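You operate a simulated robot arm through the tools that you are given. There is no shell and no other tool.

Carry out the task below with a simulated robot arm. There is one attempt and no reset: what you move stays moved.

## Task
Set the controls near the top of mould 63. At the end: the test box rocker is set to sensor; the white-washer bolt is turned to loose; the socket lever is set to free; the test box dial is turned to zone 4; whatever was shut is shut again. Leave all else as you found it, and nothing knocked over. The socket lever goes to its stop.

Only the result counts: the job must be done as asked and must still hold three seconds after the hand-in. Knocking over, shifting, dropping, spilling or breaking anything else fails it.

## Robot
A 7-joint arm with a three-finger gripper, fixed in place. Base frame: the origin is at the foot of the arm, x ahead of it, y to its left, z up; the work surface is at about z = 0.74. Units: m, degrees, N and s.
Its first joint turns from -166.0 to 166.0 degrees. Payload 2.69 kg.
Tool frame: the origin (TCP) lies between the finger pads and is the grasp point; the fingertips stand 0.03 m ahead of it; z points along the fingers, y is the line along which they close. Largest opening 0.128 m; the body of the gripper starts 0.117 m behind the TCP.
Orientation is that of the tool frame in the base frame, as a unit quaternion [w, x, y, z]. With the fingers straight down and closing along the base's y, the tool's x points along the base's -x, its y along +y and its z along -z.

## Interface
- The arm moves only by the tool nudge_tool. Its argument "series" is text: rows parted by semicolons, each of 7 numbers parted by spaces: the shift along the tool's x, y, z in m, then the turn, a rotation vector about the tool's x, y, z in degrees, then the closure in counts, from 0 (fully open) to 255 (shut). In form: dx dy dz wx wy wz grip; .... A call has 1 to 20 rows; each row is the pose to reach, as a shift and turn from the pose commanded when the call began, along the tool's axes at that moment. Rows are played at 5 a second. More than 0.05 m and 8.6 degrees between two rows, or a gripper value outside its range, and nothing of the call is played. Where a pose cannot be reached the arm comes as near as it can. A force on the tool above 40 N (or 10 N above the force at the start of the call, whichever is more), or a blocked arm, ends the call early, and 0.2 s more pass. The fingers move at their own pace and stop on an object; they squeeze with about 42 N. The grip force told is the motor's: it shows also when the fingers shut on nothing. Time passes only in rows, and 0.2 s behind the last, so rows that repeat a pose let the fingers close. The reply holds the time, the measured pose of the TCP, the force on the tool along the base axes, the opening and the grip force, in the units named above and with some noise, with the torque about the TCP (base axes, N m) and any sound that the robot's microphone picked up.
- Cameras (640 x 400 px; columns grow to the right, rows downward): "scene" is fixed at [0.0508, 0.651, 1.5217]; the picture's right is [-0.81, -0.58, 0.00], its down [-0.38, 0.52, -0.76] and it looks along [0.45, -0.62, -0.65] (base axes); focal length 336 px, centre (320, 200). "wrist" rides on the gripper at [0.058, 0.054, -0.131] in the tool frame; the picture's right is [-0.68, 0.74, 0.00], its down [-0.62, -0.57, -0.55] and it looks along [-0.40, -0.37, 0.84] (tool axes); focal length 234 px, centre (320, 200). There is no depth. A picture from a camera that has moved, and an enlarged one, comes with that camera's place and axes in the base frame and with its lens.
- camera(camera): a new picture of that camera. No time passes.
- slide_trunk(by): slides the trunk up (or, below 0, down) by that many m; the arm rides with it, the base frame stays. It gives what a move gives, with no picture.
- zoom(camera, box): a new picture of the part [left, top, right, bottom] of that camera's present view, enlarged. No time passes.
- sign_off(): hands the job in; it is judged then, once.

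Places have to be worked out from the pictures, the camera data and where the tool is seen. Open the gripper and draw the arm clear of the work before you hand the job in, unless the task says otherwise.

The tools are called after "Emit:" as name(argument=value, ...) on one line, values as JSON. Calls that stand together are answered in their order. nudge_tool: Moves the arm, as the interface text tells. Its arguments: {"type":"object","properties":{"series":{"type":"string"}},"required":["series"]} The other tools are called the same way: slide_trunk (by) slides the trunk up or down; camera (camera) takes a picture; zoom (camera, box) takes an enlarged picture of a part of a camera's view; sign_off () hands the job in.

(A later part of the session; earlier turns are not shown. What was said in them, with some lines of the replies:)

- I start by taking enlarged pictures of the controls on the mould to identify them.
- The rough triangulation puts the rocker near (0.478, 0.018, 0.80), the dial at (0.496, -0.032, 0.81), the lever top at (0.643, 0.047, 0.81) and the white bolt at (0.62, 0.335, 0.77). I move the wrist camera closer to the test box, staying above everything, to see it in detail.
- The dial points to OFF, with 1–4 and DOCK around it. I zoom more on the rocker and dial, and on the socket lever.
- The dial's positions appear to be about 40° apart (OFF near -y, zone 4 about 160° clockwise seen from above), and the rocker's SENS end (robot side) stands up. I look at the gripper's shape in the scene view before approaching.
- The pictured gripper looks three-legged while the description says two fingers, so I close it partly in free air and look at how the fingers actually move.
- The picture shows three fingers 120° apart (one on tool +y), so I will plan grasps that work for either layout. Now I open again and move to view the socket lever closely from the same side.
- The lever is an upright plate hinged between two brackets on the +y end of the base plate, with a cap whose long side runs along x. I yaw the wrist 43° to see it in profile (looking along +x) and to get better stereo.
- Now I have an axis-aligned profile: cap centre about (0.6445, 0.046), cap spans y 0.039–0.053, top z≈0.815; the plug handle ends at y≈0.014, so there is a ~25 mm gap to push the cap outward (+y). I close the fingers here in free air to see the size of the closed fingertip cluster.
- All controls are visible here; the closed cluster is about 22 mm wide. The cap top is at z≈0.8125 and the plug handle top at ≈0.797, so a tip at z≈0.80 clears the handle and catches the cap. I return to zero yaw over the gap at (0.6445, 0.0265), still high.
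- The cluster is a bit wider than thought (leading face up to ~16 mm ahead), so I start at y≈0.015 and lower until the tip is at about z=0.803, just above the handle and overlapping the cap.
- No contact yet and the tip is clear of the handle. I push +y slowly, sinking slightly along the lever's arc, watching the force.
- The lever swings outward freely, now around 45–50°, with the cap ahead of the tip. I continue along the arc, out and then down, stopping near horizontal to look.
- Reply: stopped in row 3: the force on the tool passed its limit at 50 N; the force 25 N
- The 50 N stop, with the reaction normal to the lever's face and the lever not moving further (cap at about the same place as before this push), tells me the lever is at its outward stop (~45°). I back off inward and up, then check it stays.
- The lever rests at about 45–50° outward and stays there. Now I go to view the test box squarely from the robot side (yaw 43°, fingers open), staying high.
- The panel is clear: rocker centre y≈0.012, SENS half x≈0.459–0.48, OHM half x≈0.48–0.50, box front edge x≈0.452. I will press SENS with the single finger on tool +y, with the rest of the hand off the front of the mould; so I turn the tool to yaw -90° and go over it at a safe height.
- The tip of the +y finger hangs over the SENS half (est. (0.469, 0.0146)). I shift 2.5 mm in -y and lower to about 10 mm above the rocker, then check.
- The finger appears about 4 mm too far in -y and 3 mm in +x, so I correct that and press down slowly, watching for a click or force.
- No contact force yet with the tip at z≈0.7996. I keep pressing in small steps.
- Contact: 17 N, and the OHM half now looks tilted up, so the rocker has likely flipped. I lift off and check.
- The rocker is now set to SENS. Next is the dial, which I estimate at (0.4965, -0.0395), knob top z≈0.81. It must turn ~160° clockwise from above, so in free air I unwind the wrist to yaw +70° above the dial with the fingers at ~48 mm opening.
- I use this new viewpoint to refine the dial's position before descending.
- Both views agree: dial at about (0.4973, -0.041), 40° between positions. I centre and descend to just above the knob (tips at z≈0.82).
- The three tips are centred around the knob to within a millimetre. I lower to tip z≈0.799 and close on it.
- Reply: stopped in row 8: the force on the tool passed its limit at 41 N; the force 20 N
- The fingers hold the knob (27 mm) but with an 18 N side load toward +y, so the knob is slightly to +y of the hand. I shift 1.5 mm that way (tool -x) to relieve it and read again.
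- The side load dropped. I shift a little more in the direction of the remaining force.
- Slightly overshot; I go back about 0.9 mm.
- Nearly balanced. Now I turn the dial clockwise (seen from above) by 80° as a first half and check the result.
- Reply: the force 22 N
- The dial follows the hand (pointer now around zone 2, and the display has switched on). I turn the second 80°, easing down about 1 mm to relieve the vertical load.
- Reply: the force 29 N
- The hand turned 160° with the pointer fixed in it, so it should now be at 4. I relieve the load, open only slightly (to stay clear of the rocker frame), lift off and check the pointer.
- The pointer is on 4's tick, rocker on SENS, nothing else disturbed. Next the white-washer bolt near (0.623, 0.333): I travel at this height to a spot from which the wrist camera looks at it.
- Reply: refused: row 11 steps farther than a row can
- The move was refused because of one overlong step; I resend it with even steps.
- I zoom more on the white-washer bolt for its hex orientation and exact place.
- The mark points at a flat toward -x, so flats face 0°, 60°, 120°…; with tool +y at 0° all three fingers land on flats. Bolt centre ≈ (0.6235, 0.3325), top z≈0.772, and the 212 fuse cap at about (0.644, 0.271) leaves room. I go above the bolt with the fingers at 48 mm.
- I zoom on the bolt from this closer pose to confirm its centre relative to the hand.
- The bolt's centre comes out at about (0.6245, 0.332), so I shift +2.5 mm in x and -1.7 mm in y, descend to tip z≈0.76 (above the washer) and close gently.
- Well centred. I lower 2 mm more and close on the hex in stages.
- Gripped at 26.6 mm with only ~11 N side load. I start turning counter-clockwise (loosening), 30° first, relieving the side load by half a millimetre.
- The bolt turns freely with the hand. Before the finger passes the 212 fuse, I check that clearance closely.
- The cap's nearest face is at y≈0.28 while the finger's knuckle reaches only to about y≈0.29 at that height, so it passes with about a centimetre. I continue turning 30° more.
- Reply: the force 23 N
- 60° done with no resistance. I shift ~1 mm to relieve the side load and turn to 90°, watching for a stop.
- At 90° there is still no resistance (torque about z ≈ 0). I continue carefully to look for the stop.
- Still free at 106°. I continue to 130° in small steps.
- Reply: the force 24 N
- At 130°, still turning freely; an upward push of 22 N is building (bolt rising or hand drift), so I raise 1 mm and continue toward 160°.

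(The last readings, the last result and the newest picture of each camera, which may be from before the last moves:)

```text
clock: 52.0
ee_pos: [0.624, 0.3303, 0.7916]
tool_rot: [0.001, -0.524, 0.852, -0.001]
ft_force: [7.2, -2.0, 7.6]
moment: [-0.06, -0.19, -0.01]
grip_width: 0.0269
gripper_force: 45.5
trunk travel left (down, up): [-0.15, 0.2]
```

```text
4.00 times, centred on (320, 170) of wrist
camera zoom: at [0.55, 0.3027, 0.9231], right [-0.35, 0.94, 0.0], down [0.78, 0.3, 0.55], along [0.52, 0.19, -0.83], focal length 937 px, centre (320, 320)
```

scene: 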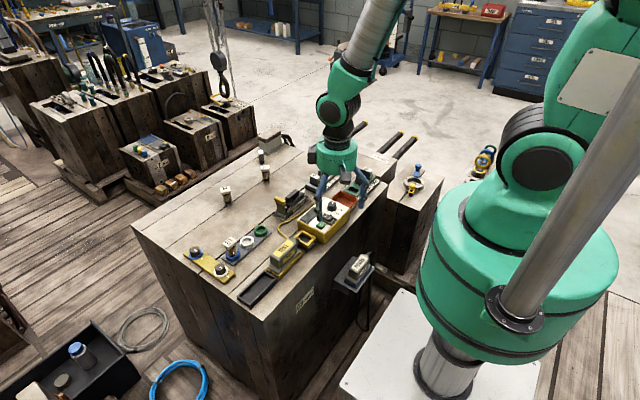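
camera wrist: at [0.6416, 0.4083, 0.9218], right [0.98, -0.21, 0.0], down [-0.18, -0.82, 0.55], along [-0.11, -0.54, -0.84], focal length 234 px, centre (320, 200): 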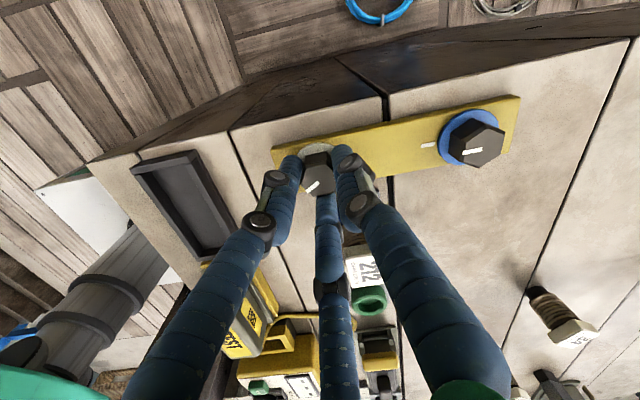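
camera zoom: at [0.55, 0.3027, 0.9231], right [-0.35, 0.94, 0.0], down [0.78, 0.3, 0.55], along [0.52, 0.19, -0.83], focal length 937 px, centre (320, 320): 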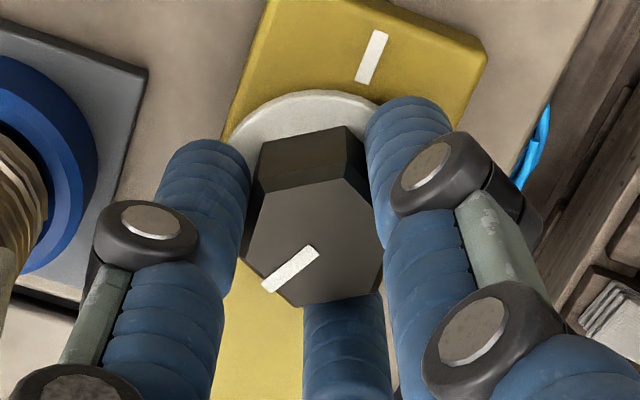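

153° and still free, no stop. I keep turning toward 180° in small steps to find a stop, watching torque and whether the hand lags.

Emit:
nudge_tool(series="0 0 0 0 0 -4 255; 0 0 0 0 0 -8 255; 0 0 0 0 0 -12 255; 0 0 0 0 0 -16 255; 0 0 0 0 0 -20 255; 0 0 0 0 0 -24 255; 0 0 0 0 0 -27 255")

Emit:
zoom(camera="wrist", box=[240, 120, 400, 220])

Emit:
zoom(camera="scene", box=[170, 210, 266, 290])

```text
clock: 53.6
ee_pos: [0.625, 0.3308, 0.7925]
tool_rot: [-0.001, 0.709, -0.705, 0.003]
ft_force: [2.1, 0.3, 12.4]
moment: [0.01, -0.04, -0.03]
grip_width: 0.027
gripper_force: 45.0
trunk travel left (down, up): [-0.15, 0.2]
```

```text
4.00 times, centred on (320, 170) of wrist
camera zoom: at [0.5707, 0.2719, 0.9235], right [-0.74, 0.67, 0.0], down [0.56, 0.62, 0.55], along [0.37, 0.4, -0.83], focal length 937 px, centre (320, 320)
```

zoom: 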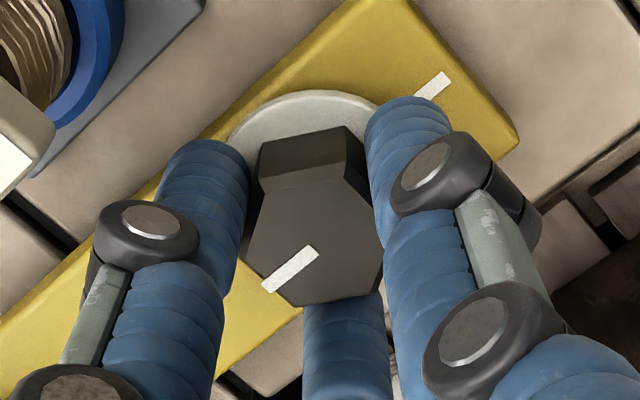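

```text
5.00 times, centred on (218, 250) of scene
camera zoom: at [0.0508, 0.651, 1.5217], right [-0.81, -0.58, 0.0], down [-0.38, 0.52, -0.76], along [0.45, -0.62, -0.65], focal length 1681 px, centre (830, -50)
```

zoom: 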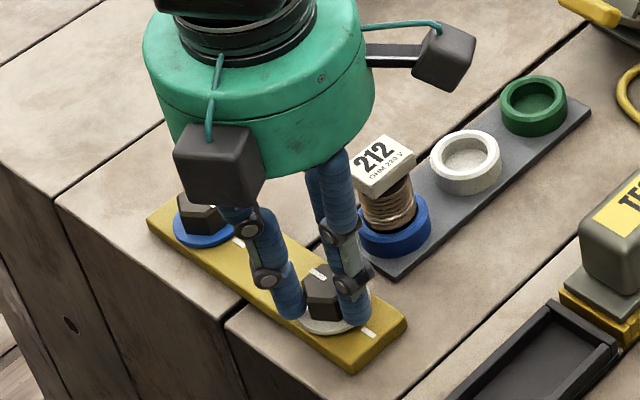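

Half a turn and still free, though the hand was being pushed up slightly, so the bolt may be rising on its thread. I release a little, lift off and compare the bolt with the blue one.

Emit:
nudge_tool(series="0 0 0 0 0 0 230; 0 0 0 0 0 0 190; 0 0 0 0 0 0 185; 0 0 -0.015 0 0 0 185; 0 0 -0.035 0 0 0 185; 0 0 -0.07 0 0 0 160; 0 0 -0.1 0 0 0 160; 0 0 -0.1 0 0 0 160")

Emit:
zoom(camera="scene", box=[180, 240, 244, 280])

Emit:
zoom(camera="wrist", box=[240, 80, 400, 220])

```text
clock: 55.4
ee_pos: [0.6254, 0.331, 0.8924]
tool_rot: [-0.001, 0.707, -0.707, 0.002]
ft_force: [-0.7, -0.4, 0.7]
moment: [0.01, -0.03, 0.04]
grip_width: 0.0479
gripper_force: 0.0
trunk travel left (down, up): [-0.15, 0.2]
```

```text
10.00 times, centred on (212, 260) of scene
camera zoom: at [0.0508, 0.651, 1.5217], right [-0.81, -0.58, 0.0], down [-0.38, 0.52, -0.76], along [0.45, -0.62, -0.65], focal length 3361 px, centre (1400, -400)
```

zoom: 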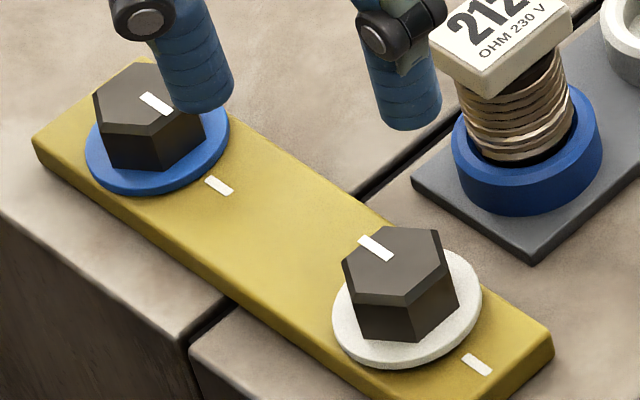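

```text
2.86 times, centred on (320, 150) of wrist
camera zoom: at [0.5705, 0.2727, 1.024], right [-0.74, 0.67, 0.0], down [0.56, 0.62, 0.55], along [0.37, 0.4, -0.83], focal length 669 px, centre (320, 343)
```

zoom: 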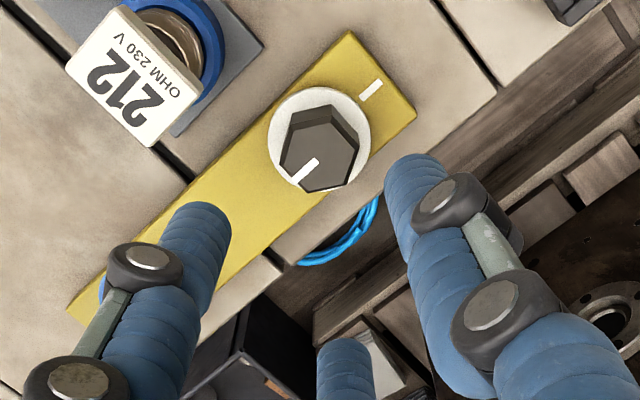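

The white bolt and its washer have risen about 2 mm compared with before, so it is a real screw thread and it is loosening, but I felt no stop yet. I unwind the hand in free air to regrip and turn further until the stop.

Emit:
nudge_tool(series="0 0 0 0 0 8.4 160; 0 0 0 0 0 16.8 160; 0 0 0 0 0 25.2 160; 0 0 0 0 0 33.6 160; 0 0 0 0 0 42 160; 0 0 0 0 0 50.4 160; 0 0 0 0 0 58.8 160; 0 0 0 0 0 67.2 160; 0 0 0 0 0 75.6 160; 0 0 0 0 0 84 160; 0 0 0 0 0 92.4 160; 0 0 0 0 0 100.8 160; 0 0 0 0 0 109.2 160; 0 0 0 0 0 117.6 160; 0 0 0 0 0 126 160; 0 0 0 0 0 134.4 160; 0 0 0 0 0 142.8 160; 0 0 0 0 0 151.2 160; 0 0 0 0 0 159.6 160; 0 0 0 0 0 168 160")

Emit:
nudge_tool(series="0 0 0 0 0 6 160; 0 0 0 0 0 12 160; 0 0 0 0 0 12 160; 0 0 0 0 0 12 160")

Emit:
zoom(camera="wrist", box=[240, 80, 400, 220])

```text
clock: 59.6
ee_pos: [0.624, 0.3301, 0.8917]
tool_rot: [0.001, 0.63, 0.777, 0.001]
ft_force: [0.4, 0.1, 0.0]
moment: [-0.01, -0.03, 0.02]
grip_width: 0.0479
gripper_force: 0.0
trunk travel left (down, up): [-0.15, 0.2]
```

```text
clock: 60.6
ee_pos: [0.623, 0.3309, 0.8921]
tool_rot: [0.003, 0.706, 0.708, 0.002]
ft_force: [0.1, 0.5, 0.3]
moment: [0.0, 0.01, 0.01]
grip_width: 0.0477
gripper_force: 0.0
trunk travel left (down, up): [-0.15, 0.2]
```

```text
2.86 times, centred on (320, 150) of wrist
camera zoom: at [0.6774, 0.3895, 1.0235], right [0.74, -0.68, 0.0], down [-0.57, -0.62, 0.55], along [-0.37, -0.41, -0.84], focal length 669 px, centre (320, 343)
```

zoom: 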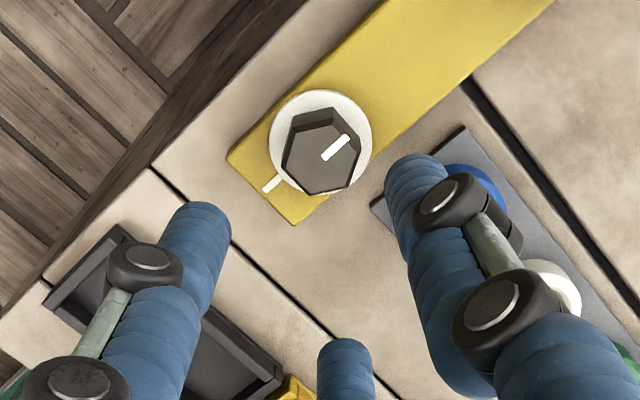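

The hand is back at the start orientation, above the bolt. I descend (1 mm +x correction) and regrip.

Emit:
nudge_tool(series="0 0.001 0.03 0 0 0 160; 0 0.001 0.06 0 0 0 160; 0 0.001 0.085 0 0 0 160; 0 0.001 0.1 0 0 0 160; 0 0.001 0.1 0 0 0 180; 0 0.001 0.1 0 0 0 200; 0 0.001 0.1 0 0 0 215; 0 0.001 0.1 0 0 0 230; 0 0.001 0.1 0 0 0 255; 0 0.001 0.1 0 0 0 255")

Emit:
zoom(camera="wrist", box=[240, 120, 400, 220])

```text
clock: 62.8
ee_pos: [0.6254, 0.3302, 0.7917]
tool_rot: [0.002, 0.706, 0.708, 0.0]
ft_force: [-13.2, 20.7, -1.1]
moment: [0.63, 0.38, 0.02]
grip_width: 0.027
gripper_force: 45.2
trunk travel left (down, up): [-0.15, 0.2]
```

```text
4.00 times, centred on (320, 170) of wrist
camera zoom: at [0.6783, 0.3891, 0.9235], right [0.74, -0.67, 0.0], down [-0.57, -0.62, 0.55], along [-0.37, -0.41, -0.84], focal length 937 px, centre (320, 320)
```

zoom: 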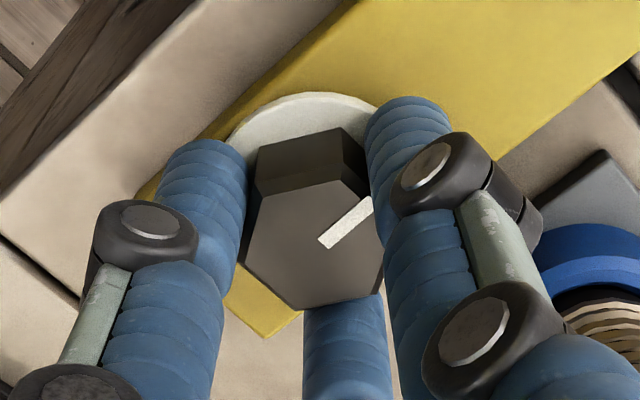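

Regripped; I relieve the side load (~1 mm) and turn another 48° counter-clockwise in small steps, with a slight rise to follow the thread.

Emit:
nudge_tool(series="0.001 -0.0006 0 0 0 0 255; 0.001 -0.0006 0 0 0 -6 255; 0.001 -0.0006 0 0 0 -12 255; 0.001 -0.0006 -0.0002 0 0 -18 255; 0.001 -0.0006 -0.0003 0 0 -24 255; 0.001 -0.0006 -0.0004 0 0 -30 255; 0.001 -0.0006 -0.0005 0 0 -36 255; 0.001 -0.0006 -0.0005 0 0 -42 255; 0.001 -0.0006 -0.0005 0 0 -48 255")

Emit:
zoom(camera="wrist", box=[240, 120, 400, 220])

```text
clock: 64.8
ee_pos: [0.6248, 0.3301, 0.7916]
tool_rot: [0.001, 0.357, 0.934, 0.001]
ft_force: [3.5, -19.1, 2.0]
moment: [-0.64, 0.07, 0.0]
grip_width: 0.027
gripper_force: 45.0
trunk travel left (down, up): [-0.15, 0.2]
```

```text
4.00 times, centred on (320, 170) of wrist
camera zoom: at [0.6167, 0.4096, 0.9239], right [1.0, 0.1, 0.0], down [0.08, -0.83, 0.55], along [0.06, -0.55, -0.84], focal length 937 px, centre (320, 320)
```

zoom: 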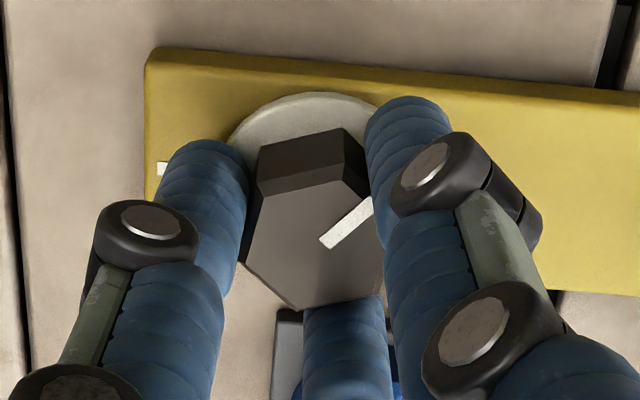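

228° and still no stop. I relieve the load slightly and turn on to ~270°.

Emit:
nudge_tool(series="-0.0005 -0.0004 0 0 0 -6 255; -0.0005 -0.0004 0 0 0 -12 255; -0.0005 -0.0004 -0.0002 0 0 -18 255; -0.0005 -0.0004 -0.0003 0 0 -24 255; -0.0005 -0.0004 -0.0004 0 0 -30 255; -0.0005 -0.0004 -0.0005 0 0 -36 255; -0.0005 -0.0004 -0.0005 0 0 -42 255")

Emit:
zoom(camera="wrist", box=[240, 120, 400, 220])

```text
clock: 66.4
ee_pos: [0.6242, 0.3301, 0.7929]
tool_rot: [0.003, -0.001, 1.0, -0.001]
ft_force: [-3.3, -15.2, 11.8]
moment: [-0.42, 0.24, -0.48]
grip_width: 0.0268
gripper_force: 45.6
trunk travel left (down, up): [-0.15, 0.2]
```

```text
4.00 times, centred on (320, 170) of wrist
camera zoom: at [0.5657, 0.3842, 0.9241], right [0.67, 0.74, 0.0], down [0.61, -0.56, 0.55], along [0.41, -0.37, -0.83], focal length 937 px, centre (320, 320)
```

zoom: 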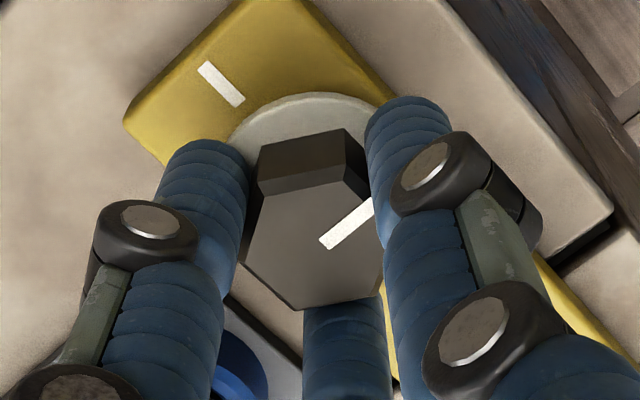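

The torque about z jumped to -0.48 N·m at about 270°: this looks like the stop. I turn a few degrees more to confirm.

Emit:
nudge_tool(series="0 0 0 0 0 -2 255; 0 0 0 0 0 -4 255")

Emit:
zoom(camera="wrist", box=[240, 120, 400, 220])

```text
clock: 67.0
ee_pos: [0.6251, 0.3307, 0.7924]
tool_rot: [0.003, -0.036, 0.999, -0.001]
ft_force: [-6.3, -9.7, 11.6]
moment: [0.01, 0.17, -0.34]
grip_width: 0.0268
gripper_force: 45.6
trunk travel left (down, up): [-0.15, 0.2]
```

```text
4.00 times, centred on (320, 170) of wrist
camera zoom: at [0.5621, 0.3799, 0.9237], right [0.62, 0.78, 0.0], down [0.65, -0.52, 0.55], along [0.43, -0.34, -0.83], focal length 937 px, centre (320, 320)
```

zoom: 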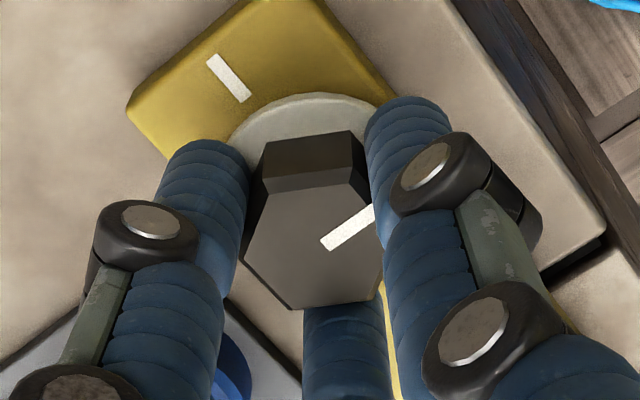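

The hex now slips in the fingers instead of turning, so the bolt is at its loose stop (~270°). I open directly and lift away, then check.

Emit:
nudge_tool(series="0 0 0 0 0 0 230; 0 0 0 0 0 0 185; 0 0 0 0 0 0 175; 0 0 -0.015 0 0 0 175; 0 0 -0.035 0 0 0 175; 0 0 -0.07 0 0 0 160; 0 0 -0.11 0 0 0 160; 0 0 -0.13 0 0 0 160")

Emit:
zoom(camera="scene", box=[180, 240, 244, 280])

Emit:
camera(camera="wrist")

Emit:
camera(camera="scene")

```text
clock: 68.8
ee_pos: [0.6234, 0.33, 0.9247]
tool_rot: [0.002, -0.036, 0.999, -0.001]
ft_force: [-1.3, 0.1, -0.2]
moment: [0.02, 0.01, -0.02]
grip_width: 0.0478
gripper_force: 0.1
trunk travel left (down, up): [-0.15, 0.2]
```

```text
10.00 times, centred on (212, 260) of scene
camera zoom: at [0.0508, 0.651, 1.5217], right [-0.81, -0.58, 0.0], down [-0.38, 0.52, -0.76], along [0.45, -0.62, -0.65], focal length 3361 px, centre (1400, -400)
```

zoom: 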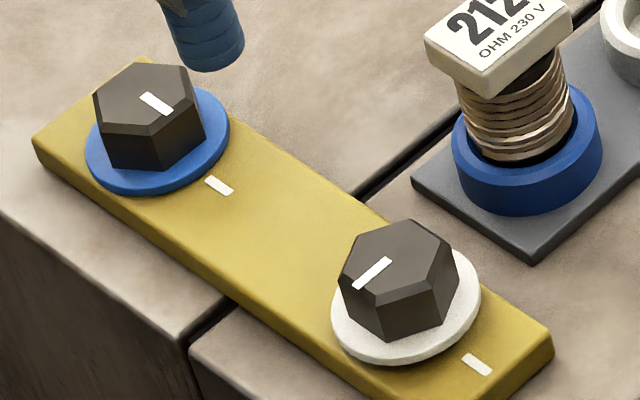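

```text
taken
camera wrist: at [0.5613, 0.3799, 1.0553], right [0.62, 0.78, 0.0], down [0.65, -0.52, 0.55], along [0.43, -0.34, -0.83], focal length 234 px, centre (320, 200)
```

wrist: 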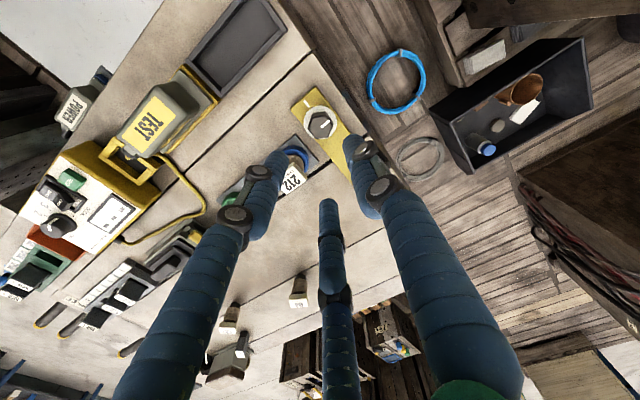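

```text
taken
```

scene: 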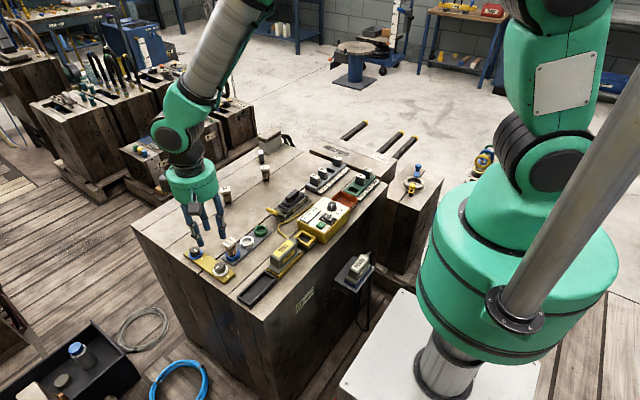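

The white bolt's mark now points to +y (270° from tight), raised on its thread; the blue bolt is unchanged. I go back for a profile view of the lever to verify it is at its stop.

Emit:
nudge_tool(series="0.0097 -0.0394 0 0 0 -5.6 160; 0.0194 -0.0788 0 0 0 -11.2 160; 0.0291 -0.1182 0 0 0 -16.8 160; 0.0389 -0.1576 0.003 0 0 -22.4 160; 0.0486 -0.197 0.008 0 0 -28 160; 0.0583 -0.2364 0.015 0 0 -33.6 100; 0.068 -0.2758 0.022 0 0 -39 0; 0.068 -0.2758 0.022 0 0 -39 0; 0.068 -0.2758 0.022 0 0 -39 0")

Emit:
camera(camera="wrist")

Emit:
zoom(camera="wrist", box=[270, 150, 398, 230])

Emit:
zoom(camera="scene", box=[255, 180, 319, 220])

```text
clock: 70.8
ee_pos: [0.5767, 0.0501, 0.8998]
tool_rot: [0.001, -0.369, 0.93, -0.001]
ft_force: [0.4, -0.2, -0.2]
moment: [0.0, -0.02, 0.04]
grip_width: 0.1278
gripper_force: 0.1
trunk travel left (down, up): [-0.15, 0.2]
```

```text
taken
camera wrist: at [0.4972, 0.05, 1.0317], right [-0.01, 1.0, 0.0], down [0.83, 0.01, 0.55], along [0.55, 0.0, -0.83], focal length 234 px, centre (320, 200)
```

wrist: 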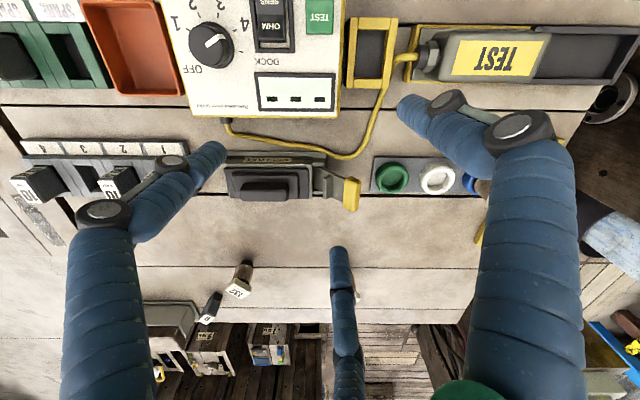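

```text
5.00 times, centred on (334, 190) of wrist
camera zoom: at [0.4972, 0.05, 1.0317], right [-0.01, 1.0, 0.0], down [0.83, 0.01, 0.55], along [0.55, 0.0, -0.83], focal length 1171 px, centre (250, 250)
```

zoom: 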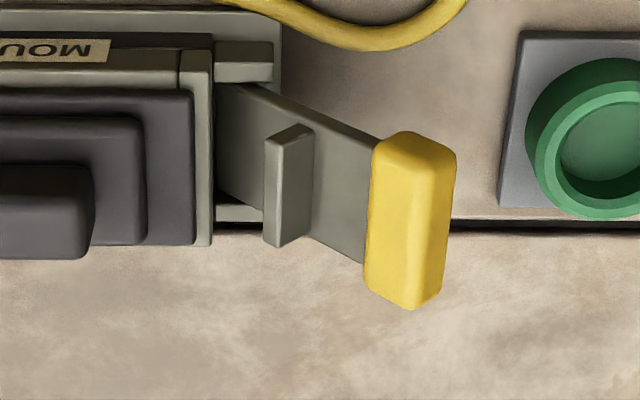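

```text
10.00 times, centred on (287, 200) of scene
camera zoom: at [0.0508, 0.651, 1.5217], right [-0.81, -0.58, 0.0], down [-0.38, 0.52, -0.76], along [0.45, -0.62, -0.65], focal length 3361 px, centre (650, 200)
```

zoom: 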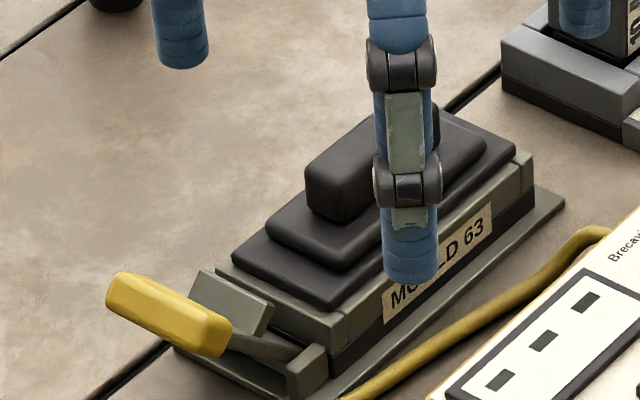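

The lever sits at the same angle as when it was pressed against its stop (same place in the scene view to within a pixel). I check dial, rocker, and the overall scene once more from here.

Emit:
zoom(camera="wrist", box=[150, 0, 350, 125])

Emit:
zoom(camera="scene", box=[170, 120, 410, 310])

```text
3.20 times, centred on (250, 62) of wrist
camera zoom: at [0.4972, 0.05, 1.0317], right [-0.01, 1.0, 0.0], down [0.83, 0.01, 0.55], along [0.55, 0.0, -0.83], focal length 749 px, centre (544, 640)
```

zoom: 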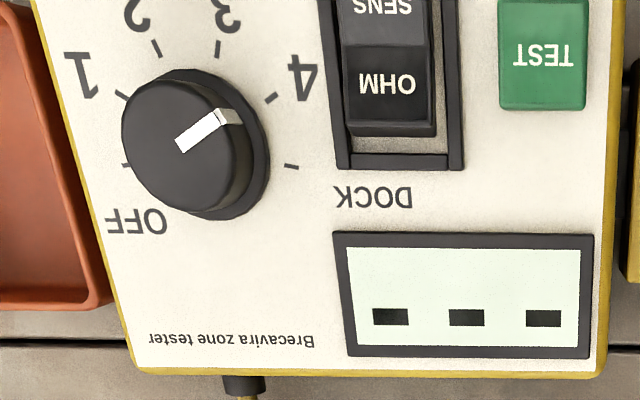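

```text
2.11 times, centred on (290, 215) of scene
camera zoom: at [0.0508, 0.651, 1.5217], right [-0.81, -0.58, 0.0], down [-0.38, 0.52, -0.76], along [0.45, -0.62, -0.65], focal length 708 px, centre (383, 168)
```

zoom: 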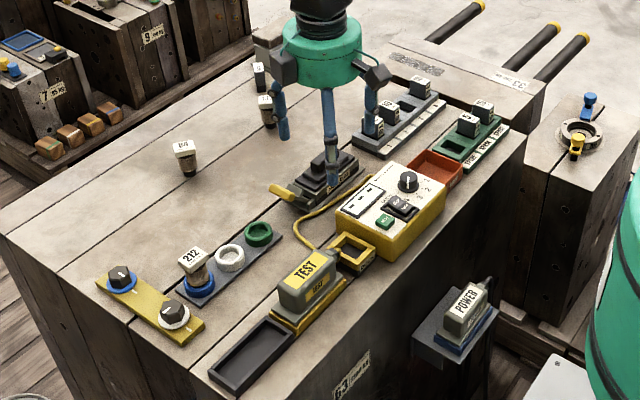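

All four controls read as asked: SENS, dial on 4, bolt at its loose stop, lever out at its stop; nothing else moved. I raise the open hand clear of the work.

Emit:
nudge_tool(series="0 0 -0.045 0 0 0 0; 0 0 -0.09 0 0 0 0; 0 0 -0.135 0 0 0 0; 0 0 -0.18 0 0 0 0; 0 0 -0.21 0 0 0 0; 0 0 -0.21 0 0 0 0")

Emit:
zoom(camera="scene", box=[170, 120, 410, 310])

```text
clock: 72.2
ee_pos: [0.5742, 0.0513, 1.1112]
tool_rot: [0.002, -0.367, 0.93, -0.001]
ft_force: [-0.6, 0.4, -0.5]
moment: [0.01, -0.03, 0.01]
grip_width: 0.1279
gripper_force: 0.1
trunk travel left (down, up): [-0.15, 0.2]
```

```text
2.11 times, centred on (290, 215) of scene
camera zoom: at [0.0508, 0.651, 1.5217], right [-0.81, -0.58, 0.0], down [-0.38, 0.52, -0.76], along [0.45, -0.62, -0.65], focal length 708 px, centre (383, 168)
```

zoom: 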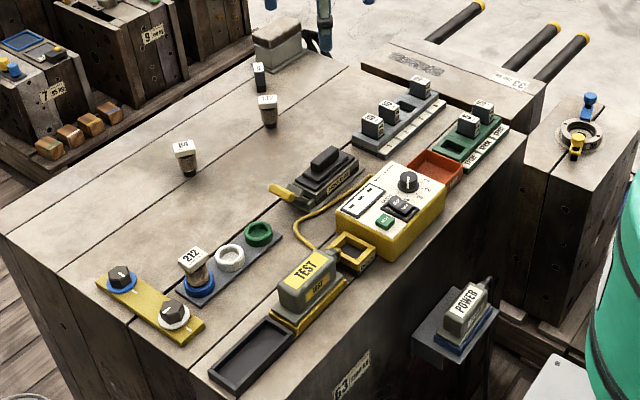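

The scene is undisturbed, all controls are in the requested states, the gripper is open and the arm is clear. I hand the job in.

Emit:
sign_off()

```text
The job is handed in.
```

All four controls on mould 63 are set as asked, and I handed the job in with the gripper open and the arm raised clear.

- **Test box rocker:** it is on sensor, with the SENS end down and the OHM end up.
- **White-washer bolt:** I turned it about 270° counter-clockwise until it met its stop. It has no loose mark, so I took that stop as loose. The blue-washer bolt still lines up with its tick.
- **Socket lever:** it is swung out to its stop, roughly 50° from upright. A 50 N push there moved it no further, and it held its place after I let go.
- **Test box dial:** the pointer is on zone 4. The box's display came on as the dial left OFF.
- **Shut items:** nothing had to be opened, so there was nothing to shut again.

In the last pictures nothing else had been knocked over or shifted.
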